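You operate a simulated robot arm through the tools that you are given. There is no shell and no other tool. Be economical: measure what you need, move in short steps, check, and stop when the job is done.

Carry out the task below with a simulated robot arm. There is one attempt and no reset: what you move stays moved.

## Task
Change the letter board from joy to toy and tilt it up again.
Fine: lay it flat to swap; the new tile is in the round table drawer, the old one goes there; shut the drawer; leave the board's button and dial. Where these are worked on the way, their far stop is far enough and under half their travel is too little: letter board, round table drawer.

The check looks at the end state, three seconds after you hand in, the way a careful person would. Anything else that was tipped, shoved, dropped, spilled or broken makes it a failure.

## Robot
A 6-joint arm with a fingered hand, fixed in place. Base frame: the origin is at the foot of the arm, x ahead of it, y to its left, z up. Readings come in mm, rad, newtons and seconds.
With the tool pointing down near the work surface it reaches from about 220 to 480 mm from the base axis. Its first joint turns from -2.897 to 2.897 rad. Payload 2.3 kg.
The TCP is the grasp point between the finger pads, 22 mm short of the fingertips. In the tool frame z runs along the fingers and y along their closing line. The gripper opens to 112 mm. The gripper's body begins 60 mm behind the TCP. The gripper is a hand of 3 fingers: y runs from the thumb to the fingers, the wrist lies at [0, 0, -218] in the tool frame, and closing takes about 1.5 s.
Orientation is told as [roll, pitch, yaw] about the base's x, y, z axes, in that order, counted from this pose: with the fingers straight down and closing along the base's y, the tool's x points along the base's -x, its y along +y and its z along -z.

## Interface
- The arm moves only by the tool move_arm. Its argument "commands" is a list of rows, each a list of 6 numbers: the shift along the tool's x, y, z in mm, then the turn, a rotation vector about the tool's x, y, z in rad. In form: [[tx, ty, tz, wx, wy, wz], ...]. A call has 1 to 8 rows; each row shifts and turns the commanded pose from where the row before left it, along the tool's axes as they then stand. "jaw" is the gripper command, from -1 (shut) to 1 (fully open), values between in proportion, set as the call begins (left out, the last holds). Rows are played at 5 a second. More than 50 mm and 0.15 rad between two rows, or a gripper value outside its range, and nothing of the call is played. A pose out of reach is approached as far as the arm can. The call stops where the force on the tool passes 70 N (or 10 N more than at its start, if that is more) or the arm is blocked; 0.2 s more then pass. Each finger travels about 72 mm/s and halts on what it meets, pressing with about 26 N; the grip force reading is that of the motor and also rises with nothing between the fingers. The clock runs only during rows and for 0.2 s after the last one: add rows that do not move to give the fingers time. The reply holds the time, the measured pose of the TCP, the force on the tool along the base axes, the opening and the grip force, in the units named above and with some noise, with the torque about the TCP (base axes, N m) and any sound that the robot's microphone picked up.
- Cameras (640 x 400 px; columns grow to the right, rows downward): "scene" is fixed at [392.1, -653.4, 1266.8]; the picture's right is [1.00, -0.04, 0.00], its down [-0.02, -0.58, -0.82] and it looks along [0.03, 0.82, -0.58] (base axes); focal length 309 px, centre (320, 200). "wrist" rides on the gripper at [66, 3, -80] in the tool frame; the picture's right is [-0.05, 1.00, 0.00], its down [-0.77, -0.04, -0.64] and it looks along [-0.64, -0.03, 0.77] (tool axes); focal length 275 px, centre (320, 200). There is no depth. A picture from a camera that has moved, and an enlarged one, comes with that camera's place and axes in the base frame and with its lens. The place of the scene camera against the robot may be out by one fixed shift of up to 25 mm in any direction.
- capture(camera): a new picture of that camera. The clock stands still meanwhile.
- raise_lower(by): slides the trunk up (or, below 0, down) by that many mm; the arm rides with it, the base frame stays. It gives what a move gives, with no picture.
- curl_fingers(finger1, finger2, thumb_bend): sets how far each is bent, from 0 (flat) to 1 (curled in); at 0.3 the hand is open as for a grip, at 0.7 the pads meet at the TCP. One left out holds its place. A second passes; each finger stops where it meets its share of the squeeze, and holds until it gets a number again. A gripper value or a shape takes the hand back. It gives what a move gives, with no picture; readings hold the bend of each and the force on the fingers (four entries, about 0 where the hand has none), thumb and palm.
- hand_shape(shape): the hand has 3 fingers and takes this shape, open, in about a second: jaw (thumb against the fingers, like two jaws); tri (thumb and two fingers); tip (a fingertip pinch); poke (one finger out to press); point (the index stretched); flat (the hand flat); cup (the hand cupped); fist (a fist). The gripper value then closes the fingers along that shape, each until it touches; the sizes above hold for jaw. It gives what a move gives, with no picture.
- enlarge(camera, box): a new picture of the part [left, top, right, bottom] of that camera's present view, enlarged. The clock stands still meanwhile.
- sign_off(): hands the job in; it is judged then, once.

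Go step by step. Nothing tells you positions but the pictures and the camera data: compare them with the known pose of the tool, close in by small moves and look again before you grip or let go. The budget is 120 turns and 84 pictures, counting those below and the enlarged ones. Unless the task says otherwise, let go and move clear before handing in, and close with one line.

The tools are called as a command line: name --pt "numbers of a row" for each row, then --argument value for the rest, lists and objects as JSON in quotes. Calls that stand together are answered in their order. move_arm: Moves the arm, as the interface text tells. Its arguments: {"type":"object","properties":{"commands":{"type":"array"},"jaw":{"type":"number"}},"required":["commands"]} The other tools are called the same way: raise_lower (by) slides the trunk up or down; hand_shape (shape) gives the hand a shape; curl_fingers (finger1, finger2, thumb_bend) moves the fingers one by one; capture (camera) takes a picture; enlarge (camera, box) takes an enlarged picture of a part of a camera's view; sign_off () hands the job in.

At the start:

```text
time_s: 0.0
position: [269.5, -74.6, 1106.1]
tool_rot: [0.001, 0.0, -0.002]
wrist_force: [-0.2, -0.2, 0.5]
moment: [0.01, 0.01, -0.01]
width: 112.1
gripper_force: 0.0
shape: jaw
bend: [0.3, 0.3, 0.3]
finger forces: [0.0, 0.1, 0.0, 0.1, 0.0, 0.1]
trunk travel left (down, up): [-348.0, 242.0]
```

scene: 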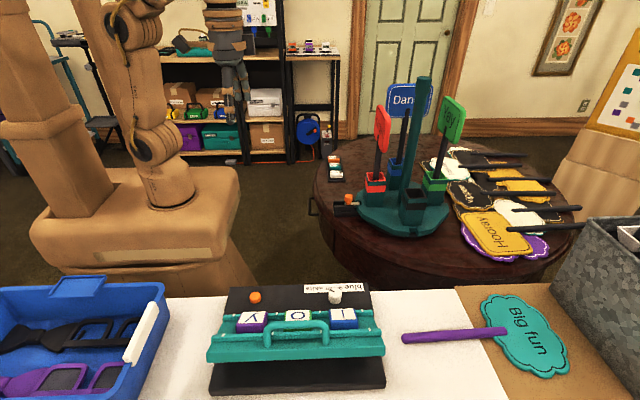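
wrist: 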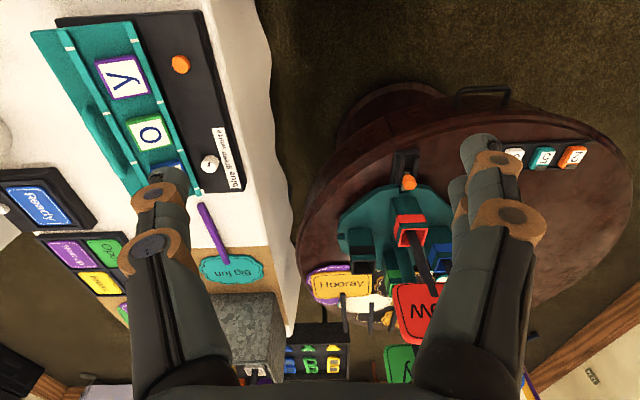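

I see the letter board on the near table (y negative side) and a round table farther away with a stand, tiles on its edge and a drawer handle. I'll look closer at both first.

enlarge --camera "scene" --box '[190, 270, 410, 400]'

enlarge --camera "scene" --box '[290, 70, 590, 280]'

enlarge --camera "wrist" --box '[20, 0, 260, 200]'

enlarge --camera "wrist" --box '[290, 60, 640, 300]'

```text
2.91 times, centred on (300, 335) of scene
camera zoom: at [392.1, -653.4, 1266.8], right [1.0, -0.04, 0.0], down [-0.02, -0.58, -0.82], along [0.03, 0.82, -0.58], focal length 899 px, centre (378, -193)
```

zoom: 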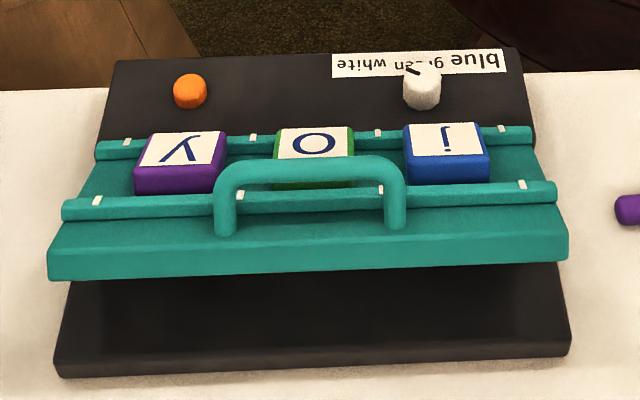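

```text
1.90 times, centred on (440, 175) of scene
camera zoom: at [392.1, -653.4, 1266.8], right [1.0, -0.04, 0.0], down [-0.02, -0.58, -0.82], along [0.03, 0.82, -0.58], focal length 589 px, centre (91, 248)
```

zoom: 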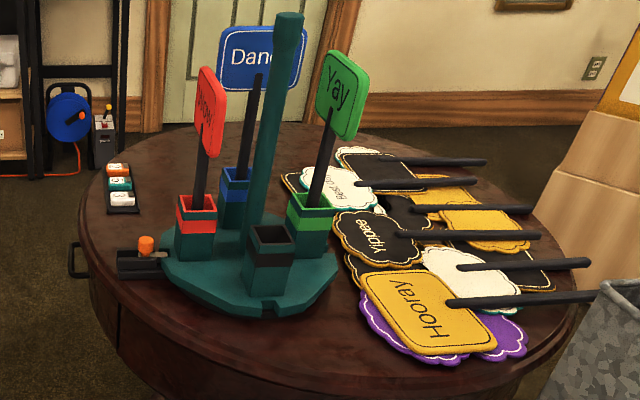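

```text
2.00 times, centred on (140, 100) of wrist
camera zoom: at [203.7, -71.6, 1185.9], right [0.05, 1.0, 0.0], down [0.77, -0.04, 0.64], along [0.64, -0.03, -0.77], focal length 551 px, centre (680, 400)
```

zoom: 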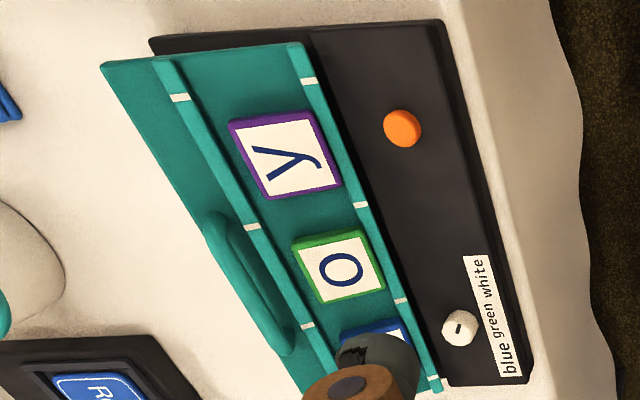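

```text
1.67 times, centred on (465, 180) of wrist
camera zoom: at [203.7, -71.6, 1185.9], right [0.05, 1.0, 0.0], down [0.77, -0.04, 0.64], along [0.64, -0.03, -0.77], focal length 459 px, centre (78, 233)
```

zoom: 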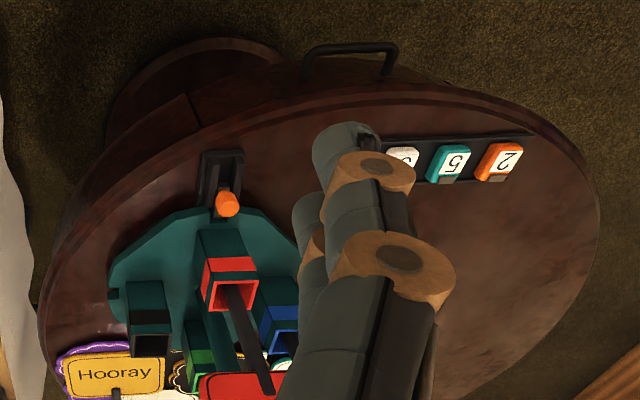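

The drawer handle sits at about (395, 236, 640) on the side of the round table facing the robot, and the board is around (370, -330, 800). I'll lower the trunk and move toward the drawer for a closer look.

raise_lower --by -150

move_arm --pt "15 40 0 0 0 0" --pt "15 40 0 0 0 0" --pt "15 40 0 0 0 0" --pt "15 40 0 0 0 0" --pt "15 40 0 0 0 0" --pt "0 30 0 0 0 0" --pt "0 0 0 0 0 0"

capture --camera "wrist"

```text
time_s: 1.8
position: [269.7, -74.9, 956.1]
tool_rot: [-0.001, 0.001, -0.001]
wrist_force: [0.1, 0.8, 0.5]
moment: [0.01, 0.04, -0.03]
width: 111.8
gripper_force: 0.0
shape: jaw
bend: [0.3, 0.3, 0.3]
finger forces: [0.1, 0.0, 0.0, 0.0, 0.1, 0.1]
trunk travel left (down, up): [-198.0, 392.0]
```

```text
time_s: 3.4
position: [194.5, 158.1, 956.3]
tool_rot: [0.001, 0.001, -0.003]
wrist_force: [0.3, 0.3, -0.1]
moment: [-0.01, -0.02, 0.01]
width: 112.0
gripper_force: 0.0
shape: jaw
bend: [0.3, 0.3, 0.3]
finger forces: [0.0, 0.0, 0.0, 0.0, 0.0, 0.0]
trunk travel left (down, up): [-198.0, 392.0]
```

```text
77 pictures are left
camera wrist: at [128.0, 160.6, 1036.2], right [0.05, 1.0, 0.0], down [0.77, -0.04, 0.64], along [0.64, -0.03, -0.77], focal length 275 px, centre (320, 200)
```

wrist: 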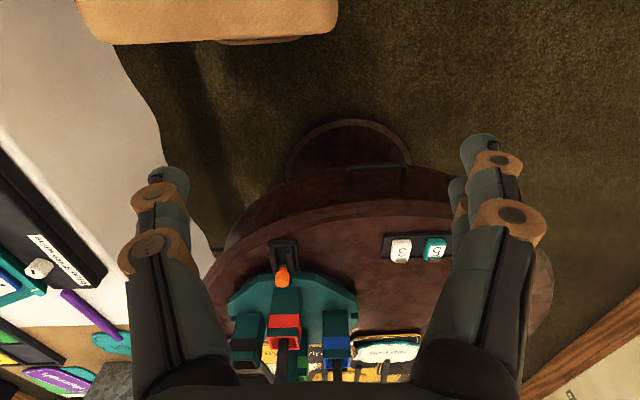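

enlarge --camera "wrist" --box '[270, 110, 490, 290]'

```text
2.22 times, centred on (380, 200) of wrist
camera zoom: at [128.0, 160.6, 1036.2], right [0.05, 1.0, 0.0], down [0.77, -0.04, 0.64], along [0.64, -0.03, -0.77], focal length 612 px, centre (187, 200)
```

zoom: 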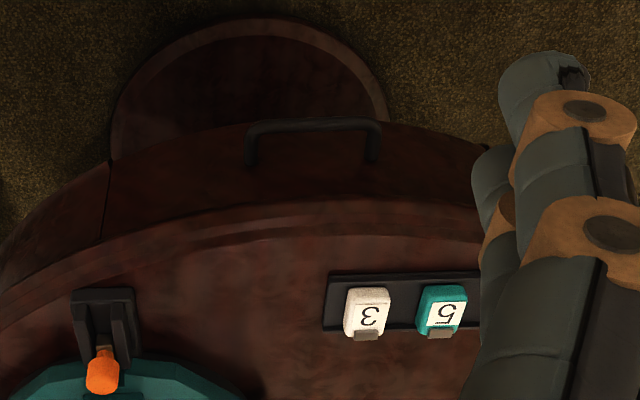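

The drawer bar comes out at about (406, 252, 611). It runs along y and pulls toward -x, and the table rim overhangs it at z 702-735. I'll point the hand along +x with its closing line vertical.

move_arm --pt "-36 23.5 0 0 0 0" --pt "-36 23.5 0 0 0 0" --pt "-36 23.5 0 0 0 0" --pt "-36 23.5 0 0 0 0" --pt "0 0 0 -0.0864 -0.0864 0.0864" --pt "0 0 0 -0.0864 -0.0864 0.0864" --pt "0 0 0 -0.0864 -0.0864 0.0864" --pt "0 0 0 -0.0864 -0.0864 0.0864"

move_arm --pt "0 0 0 -0.0864 -0.0864 0.0864" --pt "0 0 0 -0.0864 -0.0864 0.0864" --pt "0 0 0 -0.0864 -0.0864 0.0864" --pt "0 0 0 -0.0864 -0.0864 0.0864" --pt "0 0 0 -0.0864 -0.0864 0.0864" --pt "0 0 0 -0.0864 -0.0864 0.0864" --pt "0 0 0 0 0 0"

move_arm --pt "0 0 0 -0.0864 -0.0864 0.0864" --pt "0 0 0 -0.0864 -0.0864 0.0864" --pt "0 0 0 -0.0864 -0.0864 0.0864" --pt "0 0 0 -0.0864 -0.0864 0.0864" --pt "0 0 0 0 0 0" --pt "0 0 0 0 0 0"

capture --camera "scene"

```text
time_s: 5.2
position: [301.6, 218.4, 919.1]
tool_rot: [0.41, -0.269, -0.412]
wrist_force: [0.7, 0.4, 0.0]
moment: [0.01, 0.0, 0.04]
width: 111.9
gripper_force: 0.1
shape: jaw
bend: [0.3, 0.3, 0.3]
finger forces: [0.0, 0.0, 0.1, 0.0, 0.1, 0.0]
out of reach, approached as far as the arm can: row 2, 3, 4
trunk travel left (down, up): [-198.0, 392.0]
```

```text
time_s: 6.8
position: [301.3, 217.2, 918.7]
tool_rot: [1.163, -0.27, -1.164]
wrist_force: [0.2, -0.6, -0.1]
moment: [0.0, -0.01, 0.02]
width: 112.0
gripper_force: 0.0
shape: jaw
bend: [0.3, 0.3, 0.3]
finger forces: [0.1, 0.0, 0.0, 0.0, 0.0, 0.0]
trunk travel left (down, up): [-198.0, 392.0]
```

```text
time_s: 8.2
position: [300.7, 217.0, 919.0]
tool_rot: [1.572, 0.002, -1.573]
wrist_force: [0.4, -0.5, 0.3]
moment: [0.01, 0.04, -0.03]
width: 111.9
gripper_force: 0.1
shape: jaw
bend: [0.3, 0.3, 0.3]
finger forces: [0.0, 0.1, 0.0, 0.0, 0.0, 0.0]
trunk travel left (down, up): [-198.0, 392.0]
```

```text
75 pictures are left
```

scene: 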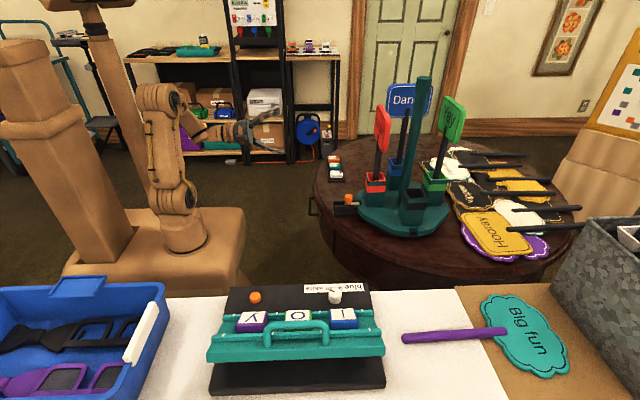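

The hand now points along +x. I'll lower it in front of the drawer handle, staying short in x, and look again.

raise_lower --by -150

move_arm --pt "7 -30 0 0 0 0" --pt "7 -30 0 0 0 0" --pt "7 -30 0 0 0 0" --pt "7 -34 0 0 0 0" --pt "7 -34 0 0 0 0" --pt "0 0 0 0 0 0" --pt "0 0 0 0 0 0"

capture --camera "wrist"

capture --camera "scene"

```text
time_s: 9.9
position: [300.6, 217.3, 768.6]
tool_rot: [1.571, 0.0, -1.573]
wrist_force: [-1.0, 0.0, -0.6]
moment: [-0.01, -0.02, 0.01]
width: 111.9
gripper_force: 0.0
shape: jaw
bend: [0.3, 0.3, 0.3]
finger forces: [0.0, 0.1, 0.0, 0.1, 0.0, 0.1]
trunk travel left (down, up): [-48.0, 542.0]
```

```text
time_s: 11.5
position: [298.5, 253.1, 608.8]
tool_rot: [1.571, -0.001, -1.572]
wrist_force: [0.3, -0.3, -0.9]
moment: [0.01, 0.01, -0.01]
width: 112.0
gripper_force: 0.0
shape: jaw
bend: [0.3, 0.3, 0.3]
finger forces: [0.1, 0.0, 0.1, 0.0, 0.1, 0.1]
trunk travel left (down, up): [-48.0, 542.0]
```

```text
74 pictures are left
camera wrist: at [219.0, 319.5, 611.0], right [0.0, -0.05, 1.0], down [-0.64, -0.77, -0.04], along [0.77, -0.64, -0.03], focal length 275 px, centre (320, 200)
```

wrist: 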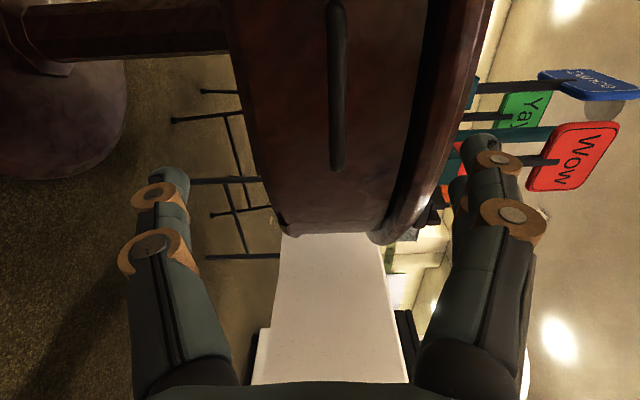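

```text
73 pictures are left
```

scene: 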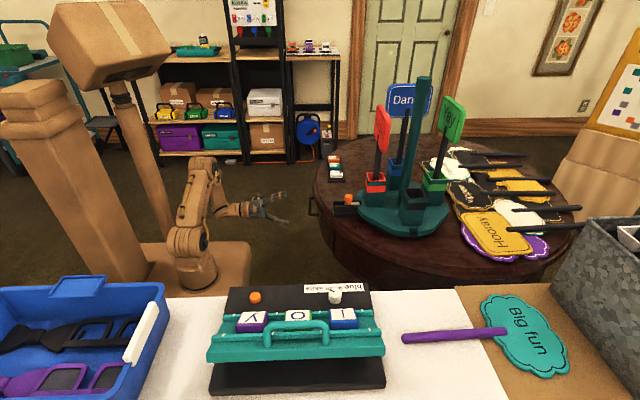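

The bar shows at z≈619 with x≈406, in line with the hand. I'll raise the hand about 9 mm, move in, and close on it.

move_arm --pt "0 9 0 0 0 0" --pt "0 0 35 0 0 0" --pt "0 0 35 0 0 0" --pt "0 0 32 0 0 0" --pt "0 0 0 0 0 0" --pt "0 0 0 0 0 0" --jaw 0.2

capture --camera "wrist"

```text
time_s: 12.9
position: [404.8, 254.3, 619.4]
tool_rot: [1.569, 0.0, -1.573]
wrist_force: [0.3, 0.5, 0.3]
moment: [0.03, -0.01, 0.0]
width: 67.6
gripper_force: 0.1
shape: jaw
bend: [0.71, 0.71, 0.71]
finger forces: [0.0, 0.0, 0.1, 0.0, 0.0, 0.0]
trunk travel left (down, up): [-48.0, 542.0]
```

```text
72 pictures are left
camera wrist: at [323.9, 319.8, 621.4], right [0.0, -0.05, 1.0], down [-0.64, -0.77, -0.04], along [0.77, -0.64, -0.03], focal length 275 px, centre (320, 200)
```

wrist: 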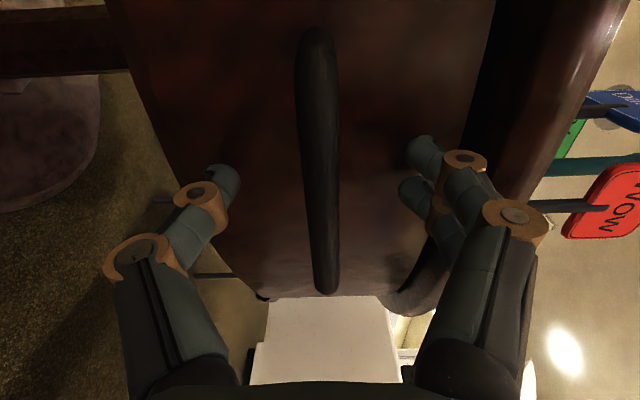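

The bar is centred between the fingers, so I'll close on it and pull gently.

move_arm --pt "0 0 0 0 0 0" --pt "0 0 0 0 0 0" --pt "0 0 0 0 0 0" --pt "0 0 0 0 0 0" --pt "0 0 0 0 0 0" --pt "0 0 0 0 0 0" --jaw -1

move_arm --pt "0 0 -10 0 0 0" --pt "0 0 -15 0 0 0" --pt "0 0 -20 0 0 0" --pt "0 0 -20 0 0 0" --pt "0 0 0 0 0 0"

capture --camera "wrist"

```text
time_s: 14.3
position: [404.9, 252.8, 618.5]
tool_rot: [1.57, 0.0, -1.573]
wrist_force: [0.2, -0.5, -7.2]
moment: [0.01, -0.03, 0.0]
width: 0.1
gripper_force: 26.0
shape: jaw
bend: [0.68, 0.68, 0.75]
finger forces: [2.5, 2.6, 0.0, 0.0, 11.6, 0.0]
trunk travel left (down, up): [-48.0, 542.0]
```

```text
time_s: 15.5
position: [336.9, 253.6, 621.7]
tool_rot: [1.573, 0.001, -1.572]
wrist_force: [0.0, 1.0, -3.7]
moment: [0.0, -0.09, 0.0]
width: 0.0
gripper_force: 26.0
shape: jaw
bend: [0.7, 0.7, 0.76]
finger forces: [0.0, 0.1, 0.0, 0.0, 4.6, 0.1]
trunk travel left (down, up): [-48.0, 542.0]
```

```text
71 pictures are left
camera wrist: at [257.3, 320.1, 624.4], right [0.0, -0.05, 1.0], down [-0.64, -0.77, -0.04], along [0.77, -0.64, -0.03], focal length 275 px, centre (320, 200)
```

wrist: 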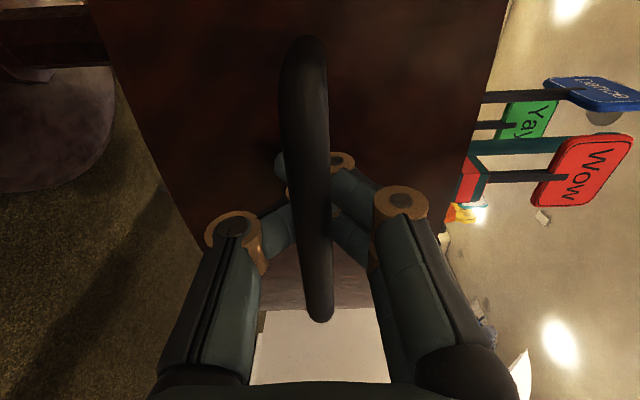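

The fingers have hooked around the bar and the drawer is coming out. I'll keep pulling.

move_arm --pt "0 0 -20 0 0 0" --pt "0 0 -20 0 0 0" --pt "0 0 -20 0 0 0" --pt "0 0 -20 0 0 0" --pt "0 0 0 0 0 0"

capture --camera "scene"

```text
time_s: 16.7
position: [256.4, 251.8, 618.8]
tool_rot: [1.571, 0.001, -1.572]
wrist_force: [-0.5, 0.7, 0.5]
moment: [-0.01, -0.03, -0.06]
width: 0.0
gripper_force: 26.0
shape: jaw
bend: [0.7, 0.7, 0.75]
finger forces: [0.1, 0.1, 0.0, 0.0, 1.3, 0.0]
trunk travel left (down, up): [-48.0, 542.0]
```

```text
70 pictures are left
```

scene: 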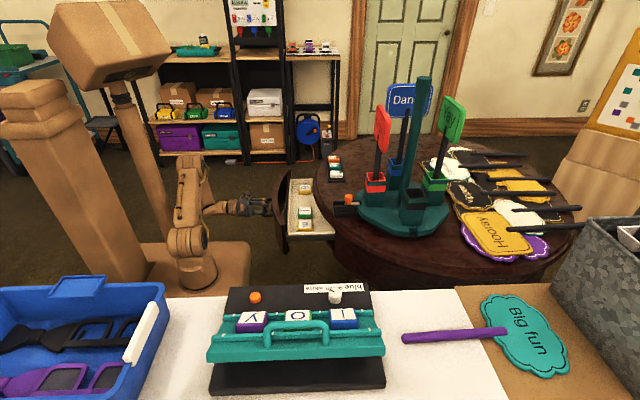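

enlarge --camera "scene" --box '[250, 150, 370, 250]'

move_arm --pt "0 0 -15 0 0 0" --pt "0 0 -15 0 0 0" --pt "0 0 -15 0 0 0" --pt "0 0 0 0 0 0"

enlarge --camera "scene" --box '[220, 150, 370, 250]'

```text
4.00 times, centred on (310, 200) of scene
camera zoom: at [392.1, -653.4, 1266.8], right [1.0, -0.04, 0.0], down [-0.02, -0.58, -0.82], along [0.03, 0.82, -0.58], focal length 1237 px, centre (360, 200)
```

zoom: 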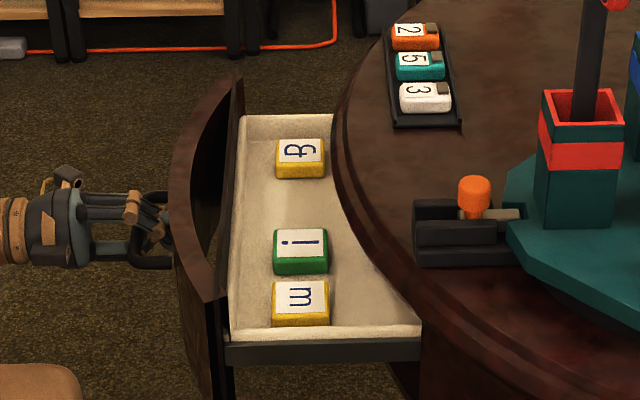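

```text
time_s: 17.7
position: [211.4, 252.1, 620.0]
tool_rot: [1.571, 0.001, -1.572]
wrist_force: [-0.7, -0.9, -0.9]
moment: [-0.01, -0.04, 0.0]
width: 0.0
gripper_force: 25.8
shape: jaw
bend: [0.7, 0.7, 0.75]
finger forces: [0.0, 0.0, 0.1, 0.0, 1.3, 0.1]
trunk travel left (down, up): [-48.0, 542.0]
```

```text
4.00 times, centred on (295, 200) of scene
camera zoom: at [392.1, -653.4, 1266.8], right [1.0, -0.04, 0.0], down [-0.02, -0.58, -0.82], along [0.03, 0.82, -0.58], focal length 1237 px, centre (420, 200)
```

zoom: 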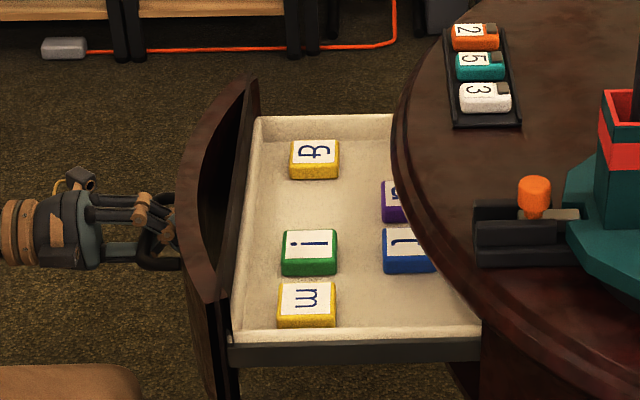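

More tiles are appearing further back in the drawer, so I'll pull on toward the stop.

move_arm --pt "0 0 -15 0 0 0" --pt "0 0 -15 0 0 0" --pt "0 0 -15 0 0 0" --pt "0 0 -15 0 0 0" --pt "0 0 0 0 0 0"

enlarge --camera "scene" --box '[190, 150, 370, 250]'

```text
time_s: 18.9
position: [173.3, 244.8, 621.7]
tool_rot: [1.566, 0.008, -1.657]
wrist_force: [0.6, 7.1, -5.1]
moment: [0.03, -0.19, -0.03]
width: 0.0
gripper_force: 26.1
shape: jaw
bend: [0.7, 0.7, 0.76]
finger forces: [0.1, 0.0, 0.0, 0.0, 7.2, 0.1]
trunk travel left (down, up): [-48.0, 542.0]
```

```text
3.56 times, centred on (280, 200) of scene
camera zoom: at [392.1, -653.4, 1266.8], right [1.0, -0.04, 0.0], down [-0.02, -0.58, -0.82], along [0.03, 0.82, -0.58], focal length 1099 px, centre (462, 200)
```

zoom: 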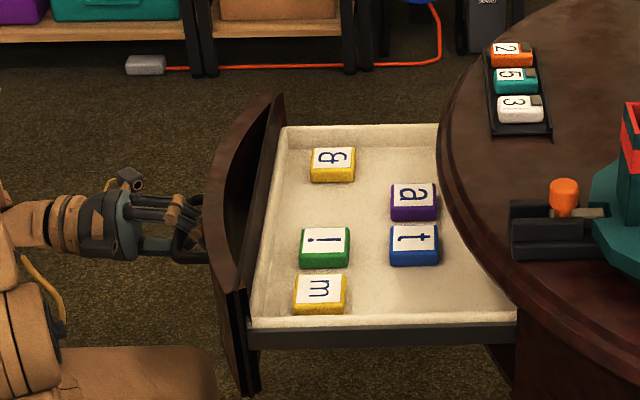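

The blue "t" is visible in the drawer. I'll let go of the handle and back off.

move_arm --pt "0 0 0 0 0 0" --pt "0 0 0 0 0 0" --pt "0 0 0 0 0 0" --pt "0 0 0 0 0 0" --pt "0 0 0 0 0 0" --pt "0 0 0 0 0 0" --jaw 0.2

enlarge --camera "scene" --box '[190, 150, 370, 250]'

```text
time_s: 20.3
position: [172.3, 243.8, 620.6]
tool_rot: [1.568, 0.006, -1.659]
wrist_force: [-0.4, 0.0, -1.2]
moment: [-0.02, -0.04, 0.02]
width: 66.8
gripper_force: 0.0
shape: jaw
bend: [0.71, 0.71, 0.71]
finger forces: [0.0, 0.1, 0.0, 0.0, 0.0, 0.1]
trunk travel left (down, up): [-48.0, 542.0]
```

```text
3.56 times, centred on (280, 200) of scene
camera zoom: at [392.1, -653.4, 1266.8], right [1.0, -0.04, 0.0], down [-0.02, -0.58, -0.82], along [0.03, 0.82, -0.58], focal length 1099 px, centre (462, 200)
```

zoom: 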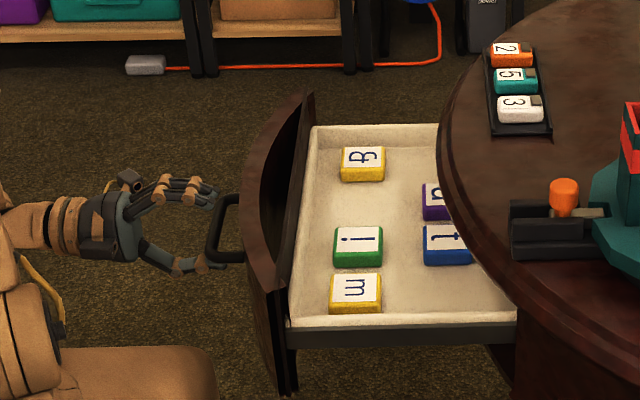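

Opening the fingers let the drawer slide back about 25 mm, but "t" is still partly visible. I'll retreat, rise, turn the hand vertical, and then push the drawer open further from inside.

move_arm --pt "0 0 -12 0 0 0" --pt "0 0 -12 0 0 0" --pt "0 0 -12 0 0 0" --pt "0 0 0 0 0 0" --pt "0 0 0 0 0 0"

enlarge --camera "scene" --box '[190, 150, 370, 250]'

```text
time_s: 20.9
position: [167.5, 237.1, 621.2]
tool_rot: [1.566, 0.012, -1.731]
wrist_force: [-0.3, 0.8, 0.7]
moment: [0.03, 0.02, -0.01]
width: 66.6
gripper_force: 0.0
shape: jaw
bend: [0.71, 0.71, 0.71]
finger forces: [0.1, 0.1, 0.0, 0.0, 0.0, 0.1]
trunk travel left (down, up): [-48.0, 542.0]
stopped in row 3: the arm was blocked; the commanded pose is now the measured one
```

```text
3.56 times, centred on (280, 200) of scene
camera zoom: at [392.1, -653.4, 1266.8], right [1.0, -0.04, 0.0], down [-0.02, -0.58, -0.82], along [0.03, 0.82, -0.58], focal length 1099 px, centre (462, 200)
```

zoom: 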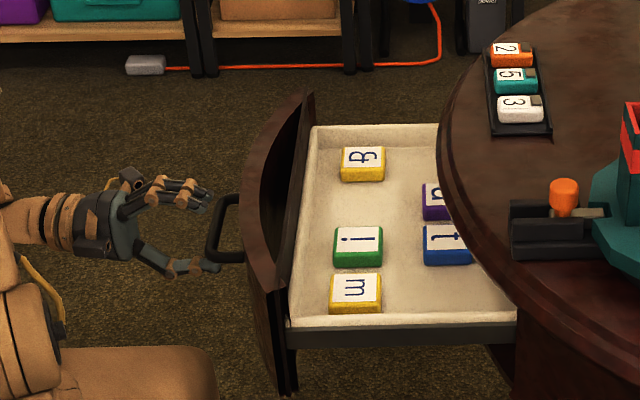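

The arm hit a joint limit going back, so I'll slide sideways (+y) out past the handle's end. The jaws straddle the bar freely there.

move_arm --pt "24.5 0 -5 0 0 0" --pt "24.5 0 -5 0 0 0" --pt "24.5 0 -5 0 0 0" --pt "24.5 0 -5 0 0 0" --pt "0 0 0 0 0 0"

enlarge --camera "scene" --box '[190, 150, 370, 250]'

```text
time_s: 22.1
position: [161.2, 341.0, 621.9]
tool_rot: [1.566, 0.012, -1.729]
wrist_force: [-1.1, -0.5, 0.0]
moment: [-0.02, -0.01, 0.01]
width: 66.8
gripper_force: 0.0
shape: jaw
bend: [0.71, 0.71, 0.71]
finger forces: [0.0, 0.0, 0.0, 0.0, 0.0, 0.0]
trunk travel left (down, up): [-48.0, 542.0]
```

```text
3.56 times, centred on (280, 200) of scene
camera zoom: at [392.1, -653.4, 1266.8], right [1.0, -0.04, 0.0], down [-0.02, -0.58, -0.82], along [0.03, 0.82, -0.58], focal length 1099 px, centre (462, 200)
```

zoom: 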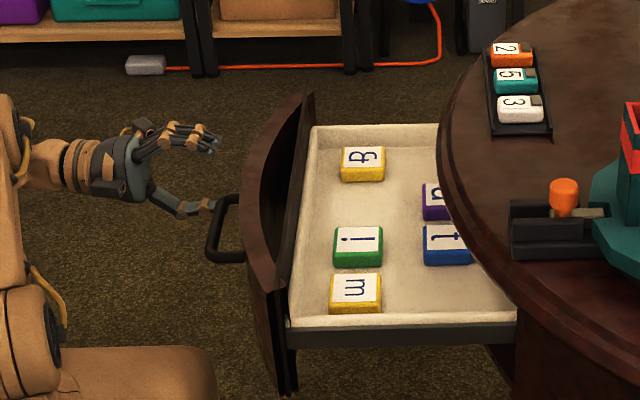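

move_arm --pt "0 0 -10 0 0.0785 0" --pt "0 0 -10 0 0.0785 0" --pt "0 0 0 0 0 0"

raise_lower --by 240

move_arm --pt "0 0 0 0.0864 0.0864 -0.0864" --pt "0 0 0 0.0864 0.0864 -0.0864" --pt "0 0 0 0.0864 0.0864 -0.0864" --pt "0 0 0 0.0864 0.0864 -0.0864" --pt "0 0 0 0.0864 0.0864 -0.0864" --pt "0 0 0 0.0864 0.0864 -0.0864" --pt "0 0 0 0.0864 0.0864 -0.0864"

move_arm --pt "0 0 0 0.0864 0.0864 -0.0864" --pt "0 0 0 0.0864 0.0864 -0.0864" --pt "0 0 0 0.0864 0.0864 -0.0864" --pt "0 0 0 0.0864 0.0864 -0.0864" --pt "0 0 0 0.0864 0.0864 -0.0864" --pt "0 0 0 0.0864 0.0864 -0.0864" --pt "0 0 0 0.0864 0.0864 -0.0864" --pt "0 0 0 0 0 0"

```text
time_s: 22.9
position: [143.0, 342.0, 622.6]
tool_rot: [1.567, 0.012, -1.573]
wrist_force: [1.3, 0.5, -0.1]
moment: [0.01, -0.03, -0.01]
width: 66.9
gripper_force: 0.1
shape: jaw
bend: [0.71, 0.71, 0.71]
finger forces: [0.1, 0.0, 0.0, 0.0, 0.0, 0.1]
trunk travel left (down, up): [-48.0, 542.0]
```

```text
time_s: 25.4
position: [142.8, 341.2, 863.4]
tool_rot: [1.565, 0.012, -1.573]
wrist_force: [-1.2, -0.1, -0.5]
moment: [-0.02, -0.03, 0.0]
width: 66.8
gripper_force: 0.0
shape: jaw
bend: [0.71, 0.71, 0.71]
finger forces: [0.0, 0.0, 0.1, 0.0, 0.0, 0.0]
trunk travel left (down, up): [-288.0, 302.0]
```

```text
time_s: 27.0
position: [143.4, 342.1, 863.9]
tool_rot: [0.79, -0.328, -0.786]
wrist_force: [0.4, 1.5, 0.3]
moment: [-0.02, -0.01, 0.02]
width: 66.9
gripper_force: 0.1
shape: jaw
bend: [0.71, 0.71, 0.71]
finger forces: [0.1, 0.0, 0.0, 0.0, 0.0, 0.0]
trunk travel left (down, up): [-288.0, 302.0]
```

```text
time_s: 28.8
position: [141.3, 341.0, 862.9]
tool_rot: [0.013, 0.006, -0.001]
wrist_force: [1.5, 0.4, -0.8]
moment: [0.0, 0.02, 0.01]
width: 67.1
gripper_force: 0.1
shape: jaw
bend: [0.71, 0.71, 0.71]
finger forces: [0.0, 0.0, 0.0, 0.0, 0.1, 0.0]
trunk travel left (down, up): [-288.0, 302.0]
```

move_arm --pt "-30 -30 0 -0.013 -0.006 0" --pt "-30 -30 0 0 0 0" --pt "-30 -30 0 0 0 0" --pt "-20 0 0 0 0 0" --pt "0 0 0 0 0 0" --jaw -1

capture --camera "wrist"

```text
time_s: 30.0
position: [249.7, 252.3, 861.1]
tool_rot: [0.024, -0.002, -0.002]
wrist_force: [0.3, 0.6, 0.4]
moment: [0.0, 0.01, -0.02]
width: 0.2
gripper_force: 26.2
shape: jaw
bend: [0.67, 0.67, 0.75]
finger forces: [0.0, 0.1, 0.0, 0.0, 0.1, 0.1]
trunk travel left (down, up): [-288.0, 302.0]
```

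```text
63 pictures are left
camera wrist: at [183.0, 253.2, 941.3], right [0.05, 1.0, 0.03], down [0.77, -0.05, 0.64], along [0.64, -0.01, -0.77], focal length 275 px, centre (320, 200)
```

wrist: 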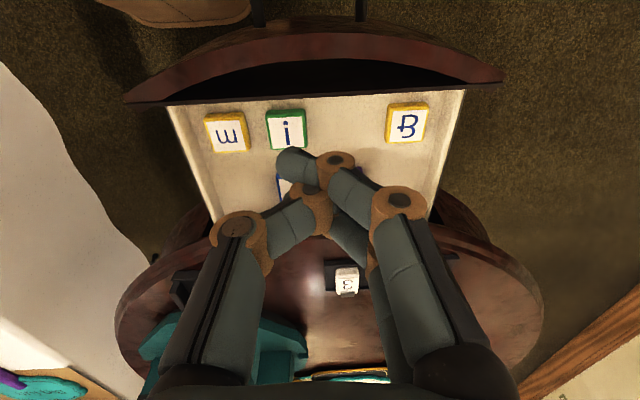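

The hand is vertical above the drawer. Tile tops are about z 609 and "t" is too close under the rim, so I'll yaw the closed fingers 90° and push the tray's front wall outward from inside, in the empty spot at y≈290.

move_arm --pt "-25 10 0 0.024 0 0" --pt "-25 10 0 0 0 0.143" --pt "-25 9 0 0 0 0.143" --pt "0 0 0 0 0 0.143" --pt "0 0 0 0 0 0.143" --pt "0 0 0 0 0 0.143" --pt "0 0 0 0 0 0.143" --pt "0 0 0 0 0 0.143"

move_arm --pt "0 0 0 0 0 0.143" --pt "0 0 0 0 0 0.143" --pt "0 0 0 0 0 0.143" --pt "0 0 0 0 0 0.143" --pt "0 0 0 0 0 0" --pt "0 0 0 0 0 0"

capture --camera "wrist"

```text
time_s: 31.8
position: [328.9, 275.2, 860.6]
tool_rot: [0.002, 0.0, -1.003]
wrist_force: [0.1, -0.6, 0.2]
moment: [0.03, 0.02, -0.01]
width: 0.0
gripper_force: 26.4
shape: jaw
bend: [0.67, 0.67, 0.75]
finger forces: [0.0, 0.0, 0.0, 0.1, 0.1, 0.0]
trunk travel left (down, up): [-288.0, 302.0]
```

```text
time_s: 33.2
position: [329.0, 275.0, 862.0]
tool_rot: [0.001, 0.002, -1.575]
wrist_force: [0.0, 0.5, 0.3]
moment: [0.0, 0.02, 0.02]
width: 0.1
gripper_force: 25.8
shape: jaw
bend: [0.67, 0.67, 0.75]
finger forces: [0.0, 0.0, 0.0, 0.1, 0.0, 0.0]
trunk travel left (down, up): [-288.0, 302.0]
```

```text
62 pictures are left
camera wrist: at [332.2, 341.9, 942.1], right [1.0, -0.05, 0.0], down [-0.04, -0.77, 0.63], along [-0.03, -0.63, -0.77], focal length 275 px, centre (320, 200)
```

wrist: 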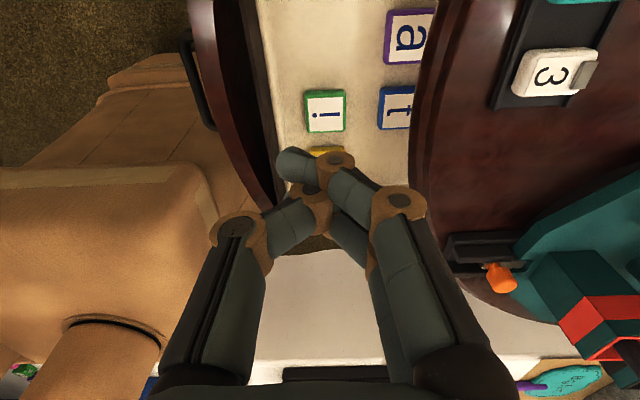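

The target spot is clear, with "i" at y≈213, "a" at x≥400 and the front wall at about x 280. I'll descend into it.

raise_lower --by -190

move_arm --pt "0 0 12 0 0 0" --pt "0 0 12 0 0 0" --pt "0 0 12 0 0 0" --pt "0 0 11 0 0 0" --pt "0 0 0 0 0 0"

enlarge --camera "scene" --box '[220, 150, 370, 250]'

```text
time_s: 35.3
position: [327.6, 275.5, 671.4]
tool_rot: [0.004, 0.003, -1.574]
wrist_force: [0.3, 0.5, 0.0]
moment: [0.02, 0.0, 0.01]
width: 0.2
gripper_force: 25.3
shape: jaw
bend: [0.67, 0.67, 0.75]
finger forces: [0.0, 0.0, 0.1, 0.0, 0.0, 0.0]
trunk travel left (down, up): [-98.0, 492.0]
```

```text
time_s: 36.5
position: [329.3, 275.8, 626.2]
tool_rot: [0.004, 0.001, -1.573]
wrist_force: [0.2, 0.8, 7.7]
moment: [0.01, -0.01, 0.02]
width: 0.0
gripper_force: 26.5
shape: jaw
bend: [0.67, 0.67, 0.76]
finger forces: [0.0, 0.0, 0.1, 0.0, 0.0, 0.0]
trunk travel left (down, up): [-98.0, 492.0]
```

```text
4.00 times, centred on (295, 200) of scene
camera zoom: at [392.1, -653.4, 1266.8], right [1.0, -0.04, 0.0], down [-0.02, -0.58, -0.82], along [0.03, 0.82, -0.58], focal length 1237 px, centre (420, 200)
```

zoom: 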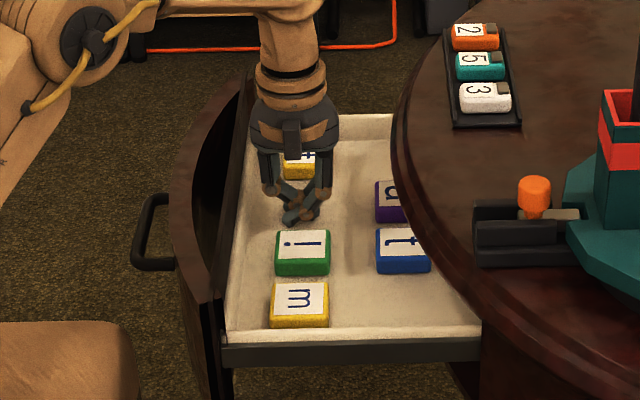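

The tips touched the tray floor lightly. I'll lift a few mm and push toward -x against the front wall.

move_arm --pt "0 0 -5 0 0 0" --pt "0 -20 0 0 0 0" --pt "0 -15 0 0 0 0" --pt "0 -12 0 0 0 0" --pt "0 -12 0 0 0 0" --pt "0 -12 0 0 0 0" --pt "0 0 0 0 0 0"

enlarge --camera "scene" --box '[220, 150, 370, 250]'

```text
time_s: 38.1
position: [257.5, 275.6, 630.4]
tool_rot: [0.001, 0.001, -1.574]
wrist_force: [1.0, 0.0, 0.9]
moment: [0.0, -0.01, -0.02]
width: 0.0
gripper_force: 25.7
shape: jaw
bend: [0.67, 0.67, 0.75]
finger forces: [0.1, 0.0, 0.0, 0.0, 0.0, 0.0]
trunk travel left (down, up): [-98.0, 492.0]
```

```text
4.00 times, centred on (295, 200) of scene
camera zoom: at [392.1, -653.4, 1266.8], right [1.0, -0.04, 0.0], down [-0.02, -0.58, -0.82], along [0.03, 0.82, -0.58], focal length 1237 px, centre (420, 200)
```

zoom: 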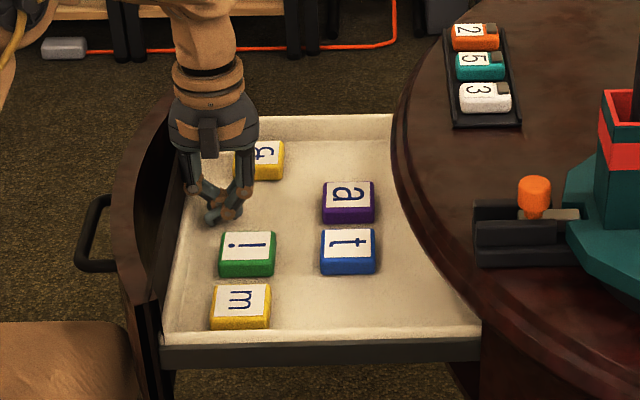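

move_arm --pt "0 -12 0 0 0 0" --pt "0 -12 0 0 0 0" --pt "0 -8 0 0 0 0" --pt "0 0 0 0 0 0"

enlarge --camera "scene" --box '[220, 150, 370, 250]'

```text
time_s: 38.6
position: [250.0, 276.5, 632.2]
tool_rot: [0.026, 0.009, -1.566]
wrist_force: [24.3, 1.7, -3.1]
moment: [-0.02, 0.96, -0.01]
width: 0.2
gripper_force: 26.2
shape: jaw
bend: [0.68, 0.68, 0.76]
finger forces: [0.0, 0.0, 0.0, 0.1, 22.4, 0.1]
trunk travel left (down, up): [-98.0, 492.0]
stopped in row 2: the force on the tool passed its limit at 97 N (the readings are from after the stop); the commanded pose is now the measured one
```

```text
4.00 times, centred on (295, 200) of scene
camera zoom: at [392.1, -653.4, 1266.8], right [1.0, -0.04, 0.0], down [-0.02, -0.58, -0.82], along [0.03, 0.82, -0.58], focal length 1237 px, centre (420, 200)
```

zoom: 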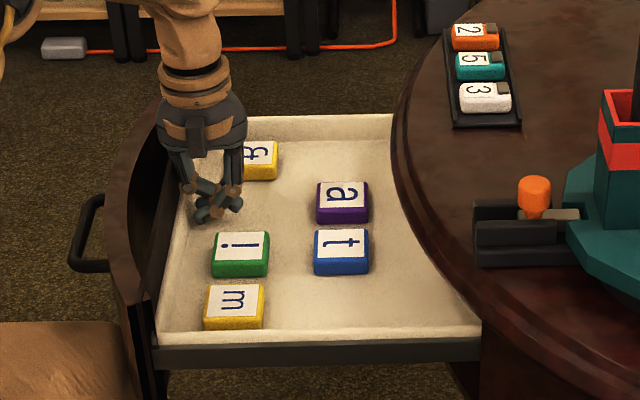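

The drawer is at its far stop, and "t" is now at about (375, 213) with room to work. I'll rise clear and swing over toward the board.

move_arm --pt "0 8 0 0 0 0" --pt "0 0 -25 0 0 0" --pt "0 0 -35 0 0 0" --pt "0 0 -35 0 0 0" --pt "0 0 0 0 0 0"

raise_lower --by 240

move_arm --pt "0 0 0 0 0 -0.1496" --pt "0 0 0 0 0 -0.1496" --pt "0 0 0 0 0 -0.1496" --pt "0 0 0 0 0 -0.1496" --pt "0 0 0 0 0 -0.1496" --pt "0 0 0 0 0 -0.1496" --pt "0 0 0 0 0 -0.1496" --pt "0 0 0 0 0 -0.1496"

move_arm --pt "0 0 0 0 0 -0.1496" --pt "0 0 0 0 0 -0.1496" --pt "0 0 0 0 0 -0.07" --pt "-3 -40 0 0 0 0" --pt "-3 -40 0 0 0 0" --pt "-3 -40 0 0 0 0" --pt "-3 -40 0 0 0 0" --pt "-3 -40 0 0 0 0"

move_arm --pt "-5 -40 0 0 0 0" --pt "-5 -40 0 0 0 0" --pt "-5 -40 0 0 0 0" --pt "-5 -40 0 0 0 0" --pt "-5 -40 0 0 0 0" --pt "-5 -40 0 0 0 0" --pt "0 0 0 0 0 0" --pt "0 0 0 0 0 0"

capture --camera "wrist"

```text
time_s: 39.8
position: [255.8, 271.6, 730.3]
tool_rot: [0.023, 0.008, -1.567]
wrist_force: [-0.1, 0.5, 0.2]
moment: [0.02, 0.02, -0.02]
width: 0.0
gripper_force: 26.4
shape: jaw
bend: [0.68, 0.68, 0.76]
finger forces: [0.0, 0.1, 0.1, 0.1, 0.1, 0.0]
trunk travel left (down, up): [-98.0, 492.0]
```

```text
time_s: 42.3
position: [256.5, 272.1, 969.5]
tool_rot: [0.022, 0.009, -1.569]
wrist_force: [-0.2, 0.1, 0.4]
moment: [0.02, -0.04, 0.03]
width: 0.0
gripper_force: 25.6
shape: jaw
bend: [0.68, 0.68, 0.76]
finger forces: [0.1, 0.0, 0.1, 0.0, 0.0, 0.0]
trunk travel left (down, up): [-338.0, 252.0]
```

```text
time_s: 44.1
position: [255.3, 271.9, 969.4]
tool_rot: [0.016, -0.017, -0.37]
wrist_force: [1.0, -0.2, -0.3]
moment: [-0.02, 0.04, 0.0]
width: 0.1
gripper_force: 26.1
shape: jaw
bend: [0.68, 0.68, 0.76]
finger forces: [0.1, 0.0, 0.1, 0.0, 0.0, 0.0]
trunk travel left (down, up): [-338.0, 252.0]
```

```text
time_s: 45.9
position: [269.0, 71.6, 968.6]
tool_rot: [0.009, -0.022, -0.002]
wrist_force: [0.8, 0.1, 0.8]
moment: [-0.02, 0.02, 0.0]
width: 0.0
gripper_force: 26.3
shape: jaw
bend: [0.68, 0.68, 0.76]
finger forces: [0.1, 0.1, 0.1, 0.0, 0.0, 0.0]
trunk travel left (down, up): [-338.0, 252.0]
```

```text
time_s: 47.7
position: [300.7, -165.7, 967.2]
tool_rot: [0.008, -0.024, -0.004]
wrist_force: [0.1, 0.2, -0.3]
moment: [-0.01, -0.02, 0.01]
width: 0.3
gripper_force: 26.1
shape: jaw
bend: [0.68, 0.68, 0.76]
finger forces: [0.0, 0.1, 0.1, 0.0, 0.0, 0.0]
trunk travel left (down, up): [-338.0, 252.0]
```

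```text
58 pictures are left
camera wrist: at [233.0, -163.1, 1046.0], right [0.05, 1.0, 0.01], down [0.76, -0.04, 0.65], along [0.65, -0.02, -0.76], focal length 275 px, centre (320, 200)
```

wrist: 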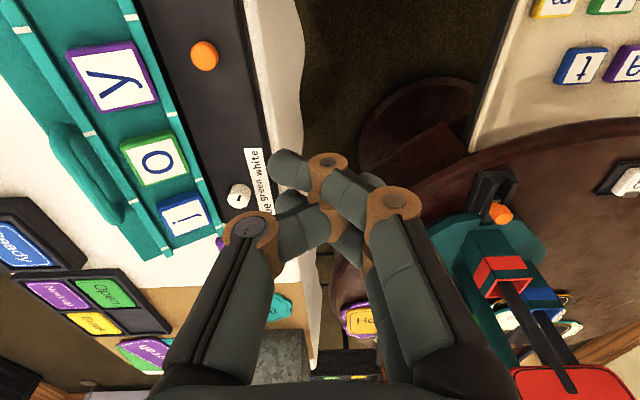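

The tiles are at about y=-337 and z≈803, with y at x≈297, o at x≈375 and j at x≈455. The lid handle is near (375, -375, 840). For that far reach I'll yaw the hand +90°, tilt the fingers toward -y, and raise the trunk.

move_arm --pt "0 0 0 0.008 0.024 0" --pt "0 0 0 0 0 -0.1428" --pt "0 0 0 0 0 -0.1428" --pt "0 0 0 0 0 -0.1428" --pt "0 0 0 0 0 -0.1428" --pt "0 0 0 0 0 -0.1428" --pt "0 0 0 0 0 -0.1428" --pt "0 0 0 0 0 -0.1428"

move_arm --pt "0 0 0 0 0 -0.1428" --pt "0 0 0 0 0 -0.1428" --pt "0 0 0 0 0 -0.1428" --pt "0 0 0 0 0 -0.1428" --pt "0 0 0 0 0.15 0" --pt "0 0 0 0 0.15 0" --pt "0 0 0 0 0.15 0" --pt "0 0 0 0 0.15 0"

raise_lower --by 100

capture --camera "wrist"

capture --camera "scene"

```text
time_s: 49.5
position: [321.3, -39.5, 891.0]
tool_rot: [-0.006, 0.008, 0.99]
wrist_force: [-0.1, 0.6, 0.7]
moment: [0.0, -0.01, -0.02]
width: 0.0
gripper_force: 26.0
shape: jaw
bend: [0.68, 0.68, 0.76]
finger forces: [0.1, 0.0, 0.1, 0.1, 0.0, 0.1]
out of reach, approached as far as the arm can: row 4, 5, 6, 7, 8
trunk travel left (down, up): [-338.0, 252.0]
```

```text
time_s: 51.3
position: [289.9, 70.4, 836.9]
tool_rot: [-0.001, 0.602, 1.566]
wrist_force: [-0.6, 0.1, 1.1]
moment: [0.0, -0.03, -0.01]
width: 0.0
gripper_force: 26.8
shape: jaw
bend: [0.68, 0.68, 0.76]
finger forces: [0.1, 0.0, 0.0, 0.0, 0.1, 0.1]
out of reach, approached as far as the arm can: row 1, 2, 3, 4
trunk travel left (down, up): [-338.0, 252.0]
```

```text
time_s: 52.7
position: [289.3, 69.7, 936.5]
tool_rot: [0.002, 0.599, 1.567]
wrist_force: [-0.3, 0.3, -0.2]
moment: [0.02, 0.03, -0.01]
width: 0.0
gripper_force: 25.9
shape: jaw
bend: [0.68, 0.68, 0.76]
finger forces: [0.0, 0.0, 0.1, 0.1, 0.0, 0.0]
trunk travel left (down, up): [-438.0, 152.0]
```

```text
57 pictures are left
camera wrist: at [286.5, 60.9, 1039.5], right [-1.0, 0.04, -0.02], down [0.04, 1.0, 0.09], along [0.03, 0.09, -1.0], focal length 275 px, centre (320, 200)
```

wrist: 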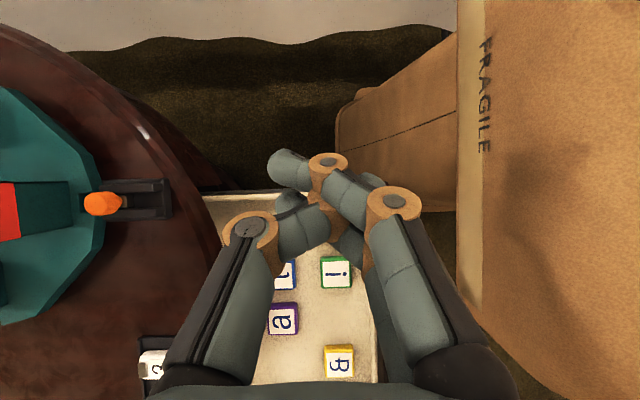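

```text
56 pictures are left
```

scene: 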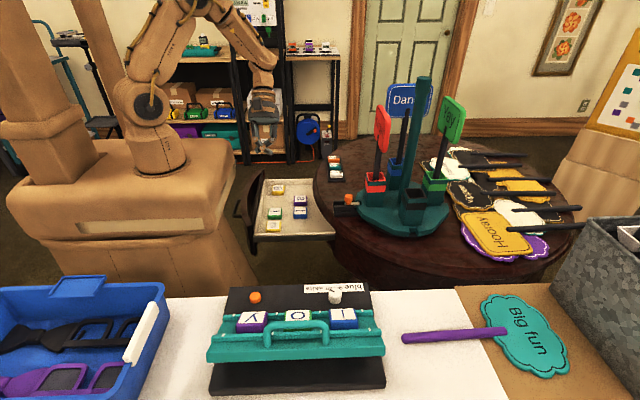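

The wrist joint won't go that way, so I'll use yaw -90° for the board. I'm unwinding the hand at this safe height.

move_arm --pt "0 0 0 0 -0.15 0" --pt "0 0 0 0 -0.15 0" --pt "0 0 0 0 -0.15 0" --pt "0 0 0 0 -0.15 0" --pt "0 0 0 0 0 0.1496" --pt "0 0 0 0 0 0.1496" --pt "0 0 0 0 0 0.1496" --pt "0 0 0 0 0 0.1496"

move_arm --pt "0 0 0 0 0 0.1496" --pt "0 0 0 0 0 0.1496" --pt "0 0 0 0 0 0.1496" --pt "0 0 0 0 0 0.1496" --pt "0 0 0 0 0 0.1496" --pt "0 0 0 0 0 0.1496" --pt "0 0 0 0 0 0.1496" --pt "0 0 0 0 0 0.1496"

move_arm --pt "0 0 0 0 0 0.1496" --pt "0 0 0 0 0 0.1496" --pt "0 0 0 0 0 0.1496" --pt "0 0 0 0 0 0.1496" --pt "0 0 0 0 0 0.1496" --pt "0 0 0 0 0 0.1496" --pt "0 0 0 0 0 0.1496" --pt "0 0 0 0 0 0.1496"

move_arm --pt "0 0 0 0 0 0.1496" --pt "-40 0 0 0 0 0" --pt "-40 0 0 0 0 0" --pt "-40 0 0 0 0 0" --pt "-40 0 0 0 0 0" --pt "-40 0 0 0 0 0" --pt "-40 0 0 0 0 0" --pt "0 0 0 0 0 0"

```text
time_s: 54.5
position: [286.7, 76.4, 934.5]
tool_rot: [0.003, -0.001, 0.966]
wrist_force: [0.0, -0.7, 0.2]
moment: [0.04, -0.01, -0.02]
width: 0.0
gripper_force: 25.3
shape: jaw
bend: [0.68, 0.68, 0.76]
finger forces: [0.0, 0.0, 0.1, 0.0, 0.0, 0.1]
out of reach, approached as far as the arm can: row 4
trunk travel left (down, up): [-438.0, 152.0]
```

```text
time_s: 56.3
position: [286.8, 75.9, 933.3]
tool_rot: [0.001, 0.002, -0.23]
wrist_force: [-0.4, -0.2, -0.1]
moment: [-0.02, 0.04, 0.01]
width: 0.0
gripper_force: 25.9
shape: jaw
bend: [0.68, 0.68, 0.76]
finger forces: [0.0, 0.0, 0.1, 0.0, 0.0, 0.0]
trunk travel left (down, up): [-438.0, 152.0]
```

```text
time_s: 58.1
position: [287.8, 73.8, 934.6]
tool_rot: [-0.001, 0.001, -1.425]
wrist_force: [0.1, -0.6, -0.6]
moment: [-0.01, -0.01, 0.04]
width: 0.1
gripper_force: 26.6
shape: jaw
bend: [0.68, 0.68, 0.76]
finger forces: [0.0, 0.0, 0.0, 0.1, 0.0, 0.0]
trunk travel left (down, up): [-438.0, 152.0]
```

```text
time_s: 59.9
position: [288.7, -165.6, 933.1]
tool_rot: [-0.002, 0.0, -1.573]
wrist_force: [1.0, 0.3, 1.5]
moment: [0.03, 0.0, 0.0]
width: 0.0
gripper_force: 26.3
shape: jaw
bend: [0.68, 0.68, 0.76]
finger forces: [0.0, 0.0, 0.0, 0.1, 0.0, 0.1]
trunk travel left (down, up): [-438.0, 152.0]
```

move_arm --pt "-40 5 0 0 0 0" --pt "-40 5 0 0 0 0" --pt "-40 5 0 0 0 0" --pt "-40 5 0 0 0 0" --pt "-40 5 0 0 0 0" --pt "0 0 0 0 0 0"

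capture --camera "wrist"

capture --camera "scene"

```text
time_s: 61.3
position: [308.1, -360.2, 930.5]
tool_rot: [-0.002, 0.002, -1.57]
wrist_force: [0.5, 0.4, 0.7]
moment: [0.01, -0.02, 0.01]
width: 0.0
gripper_force: 26.6
shape: jaw
bend: [0.68, 0.68, 0.76]
finger forces: [0.0, 0.1, 0.0, 0.0, 0.1, 0.1]
out of reach, approached as far as the arm can: row 5
trunk travel left (down, up): [-438.0, 152.0]
```

```text
55 pictures are left
camera wrist: at [312.2, -294.0, 1011.2], right [1.0, -0.05, 0.0], down [-0.04, -0.77, 0.64], along [-0.03, -0.63, -0.77], focal length 275 px, centre (320, 200)
```

wrist: 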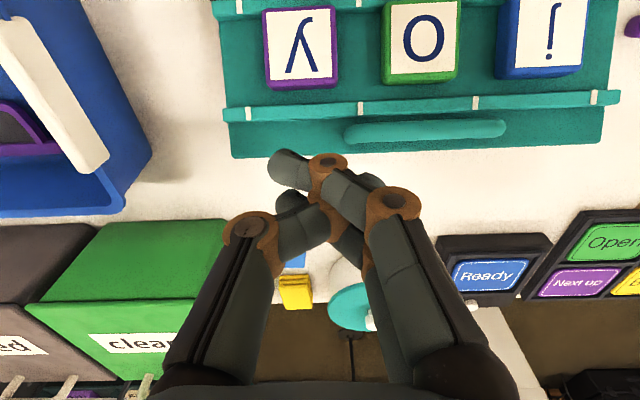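

```text
54 pictures are left
```

scene: 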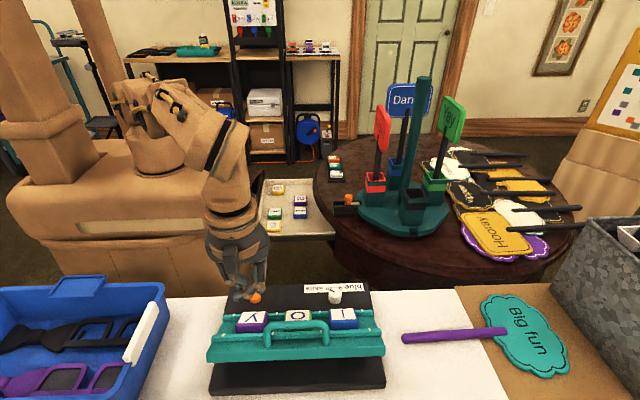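

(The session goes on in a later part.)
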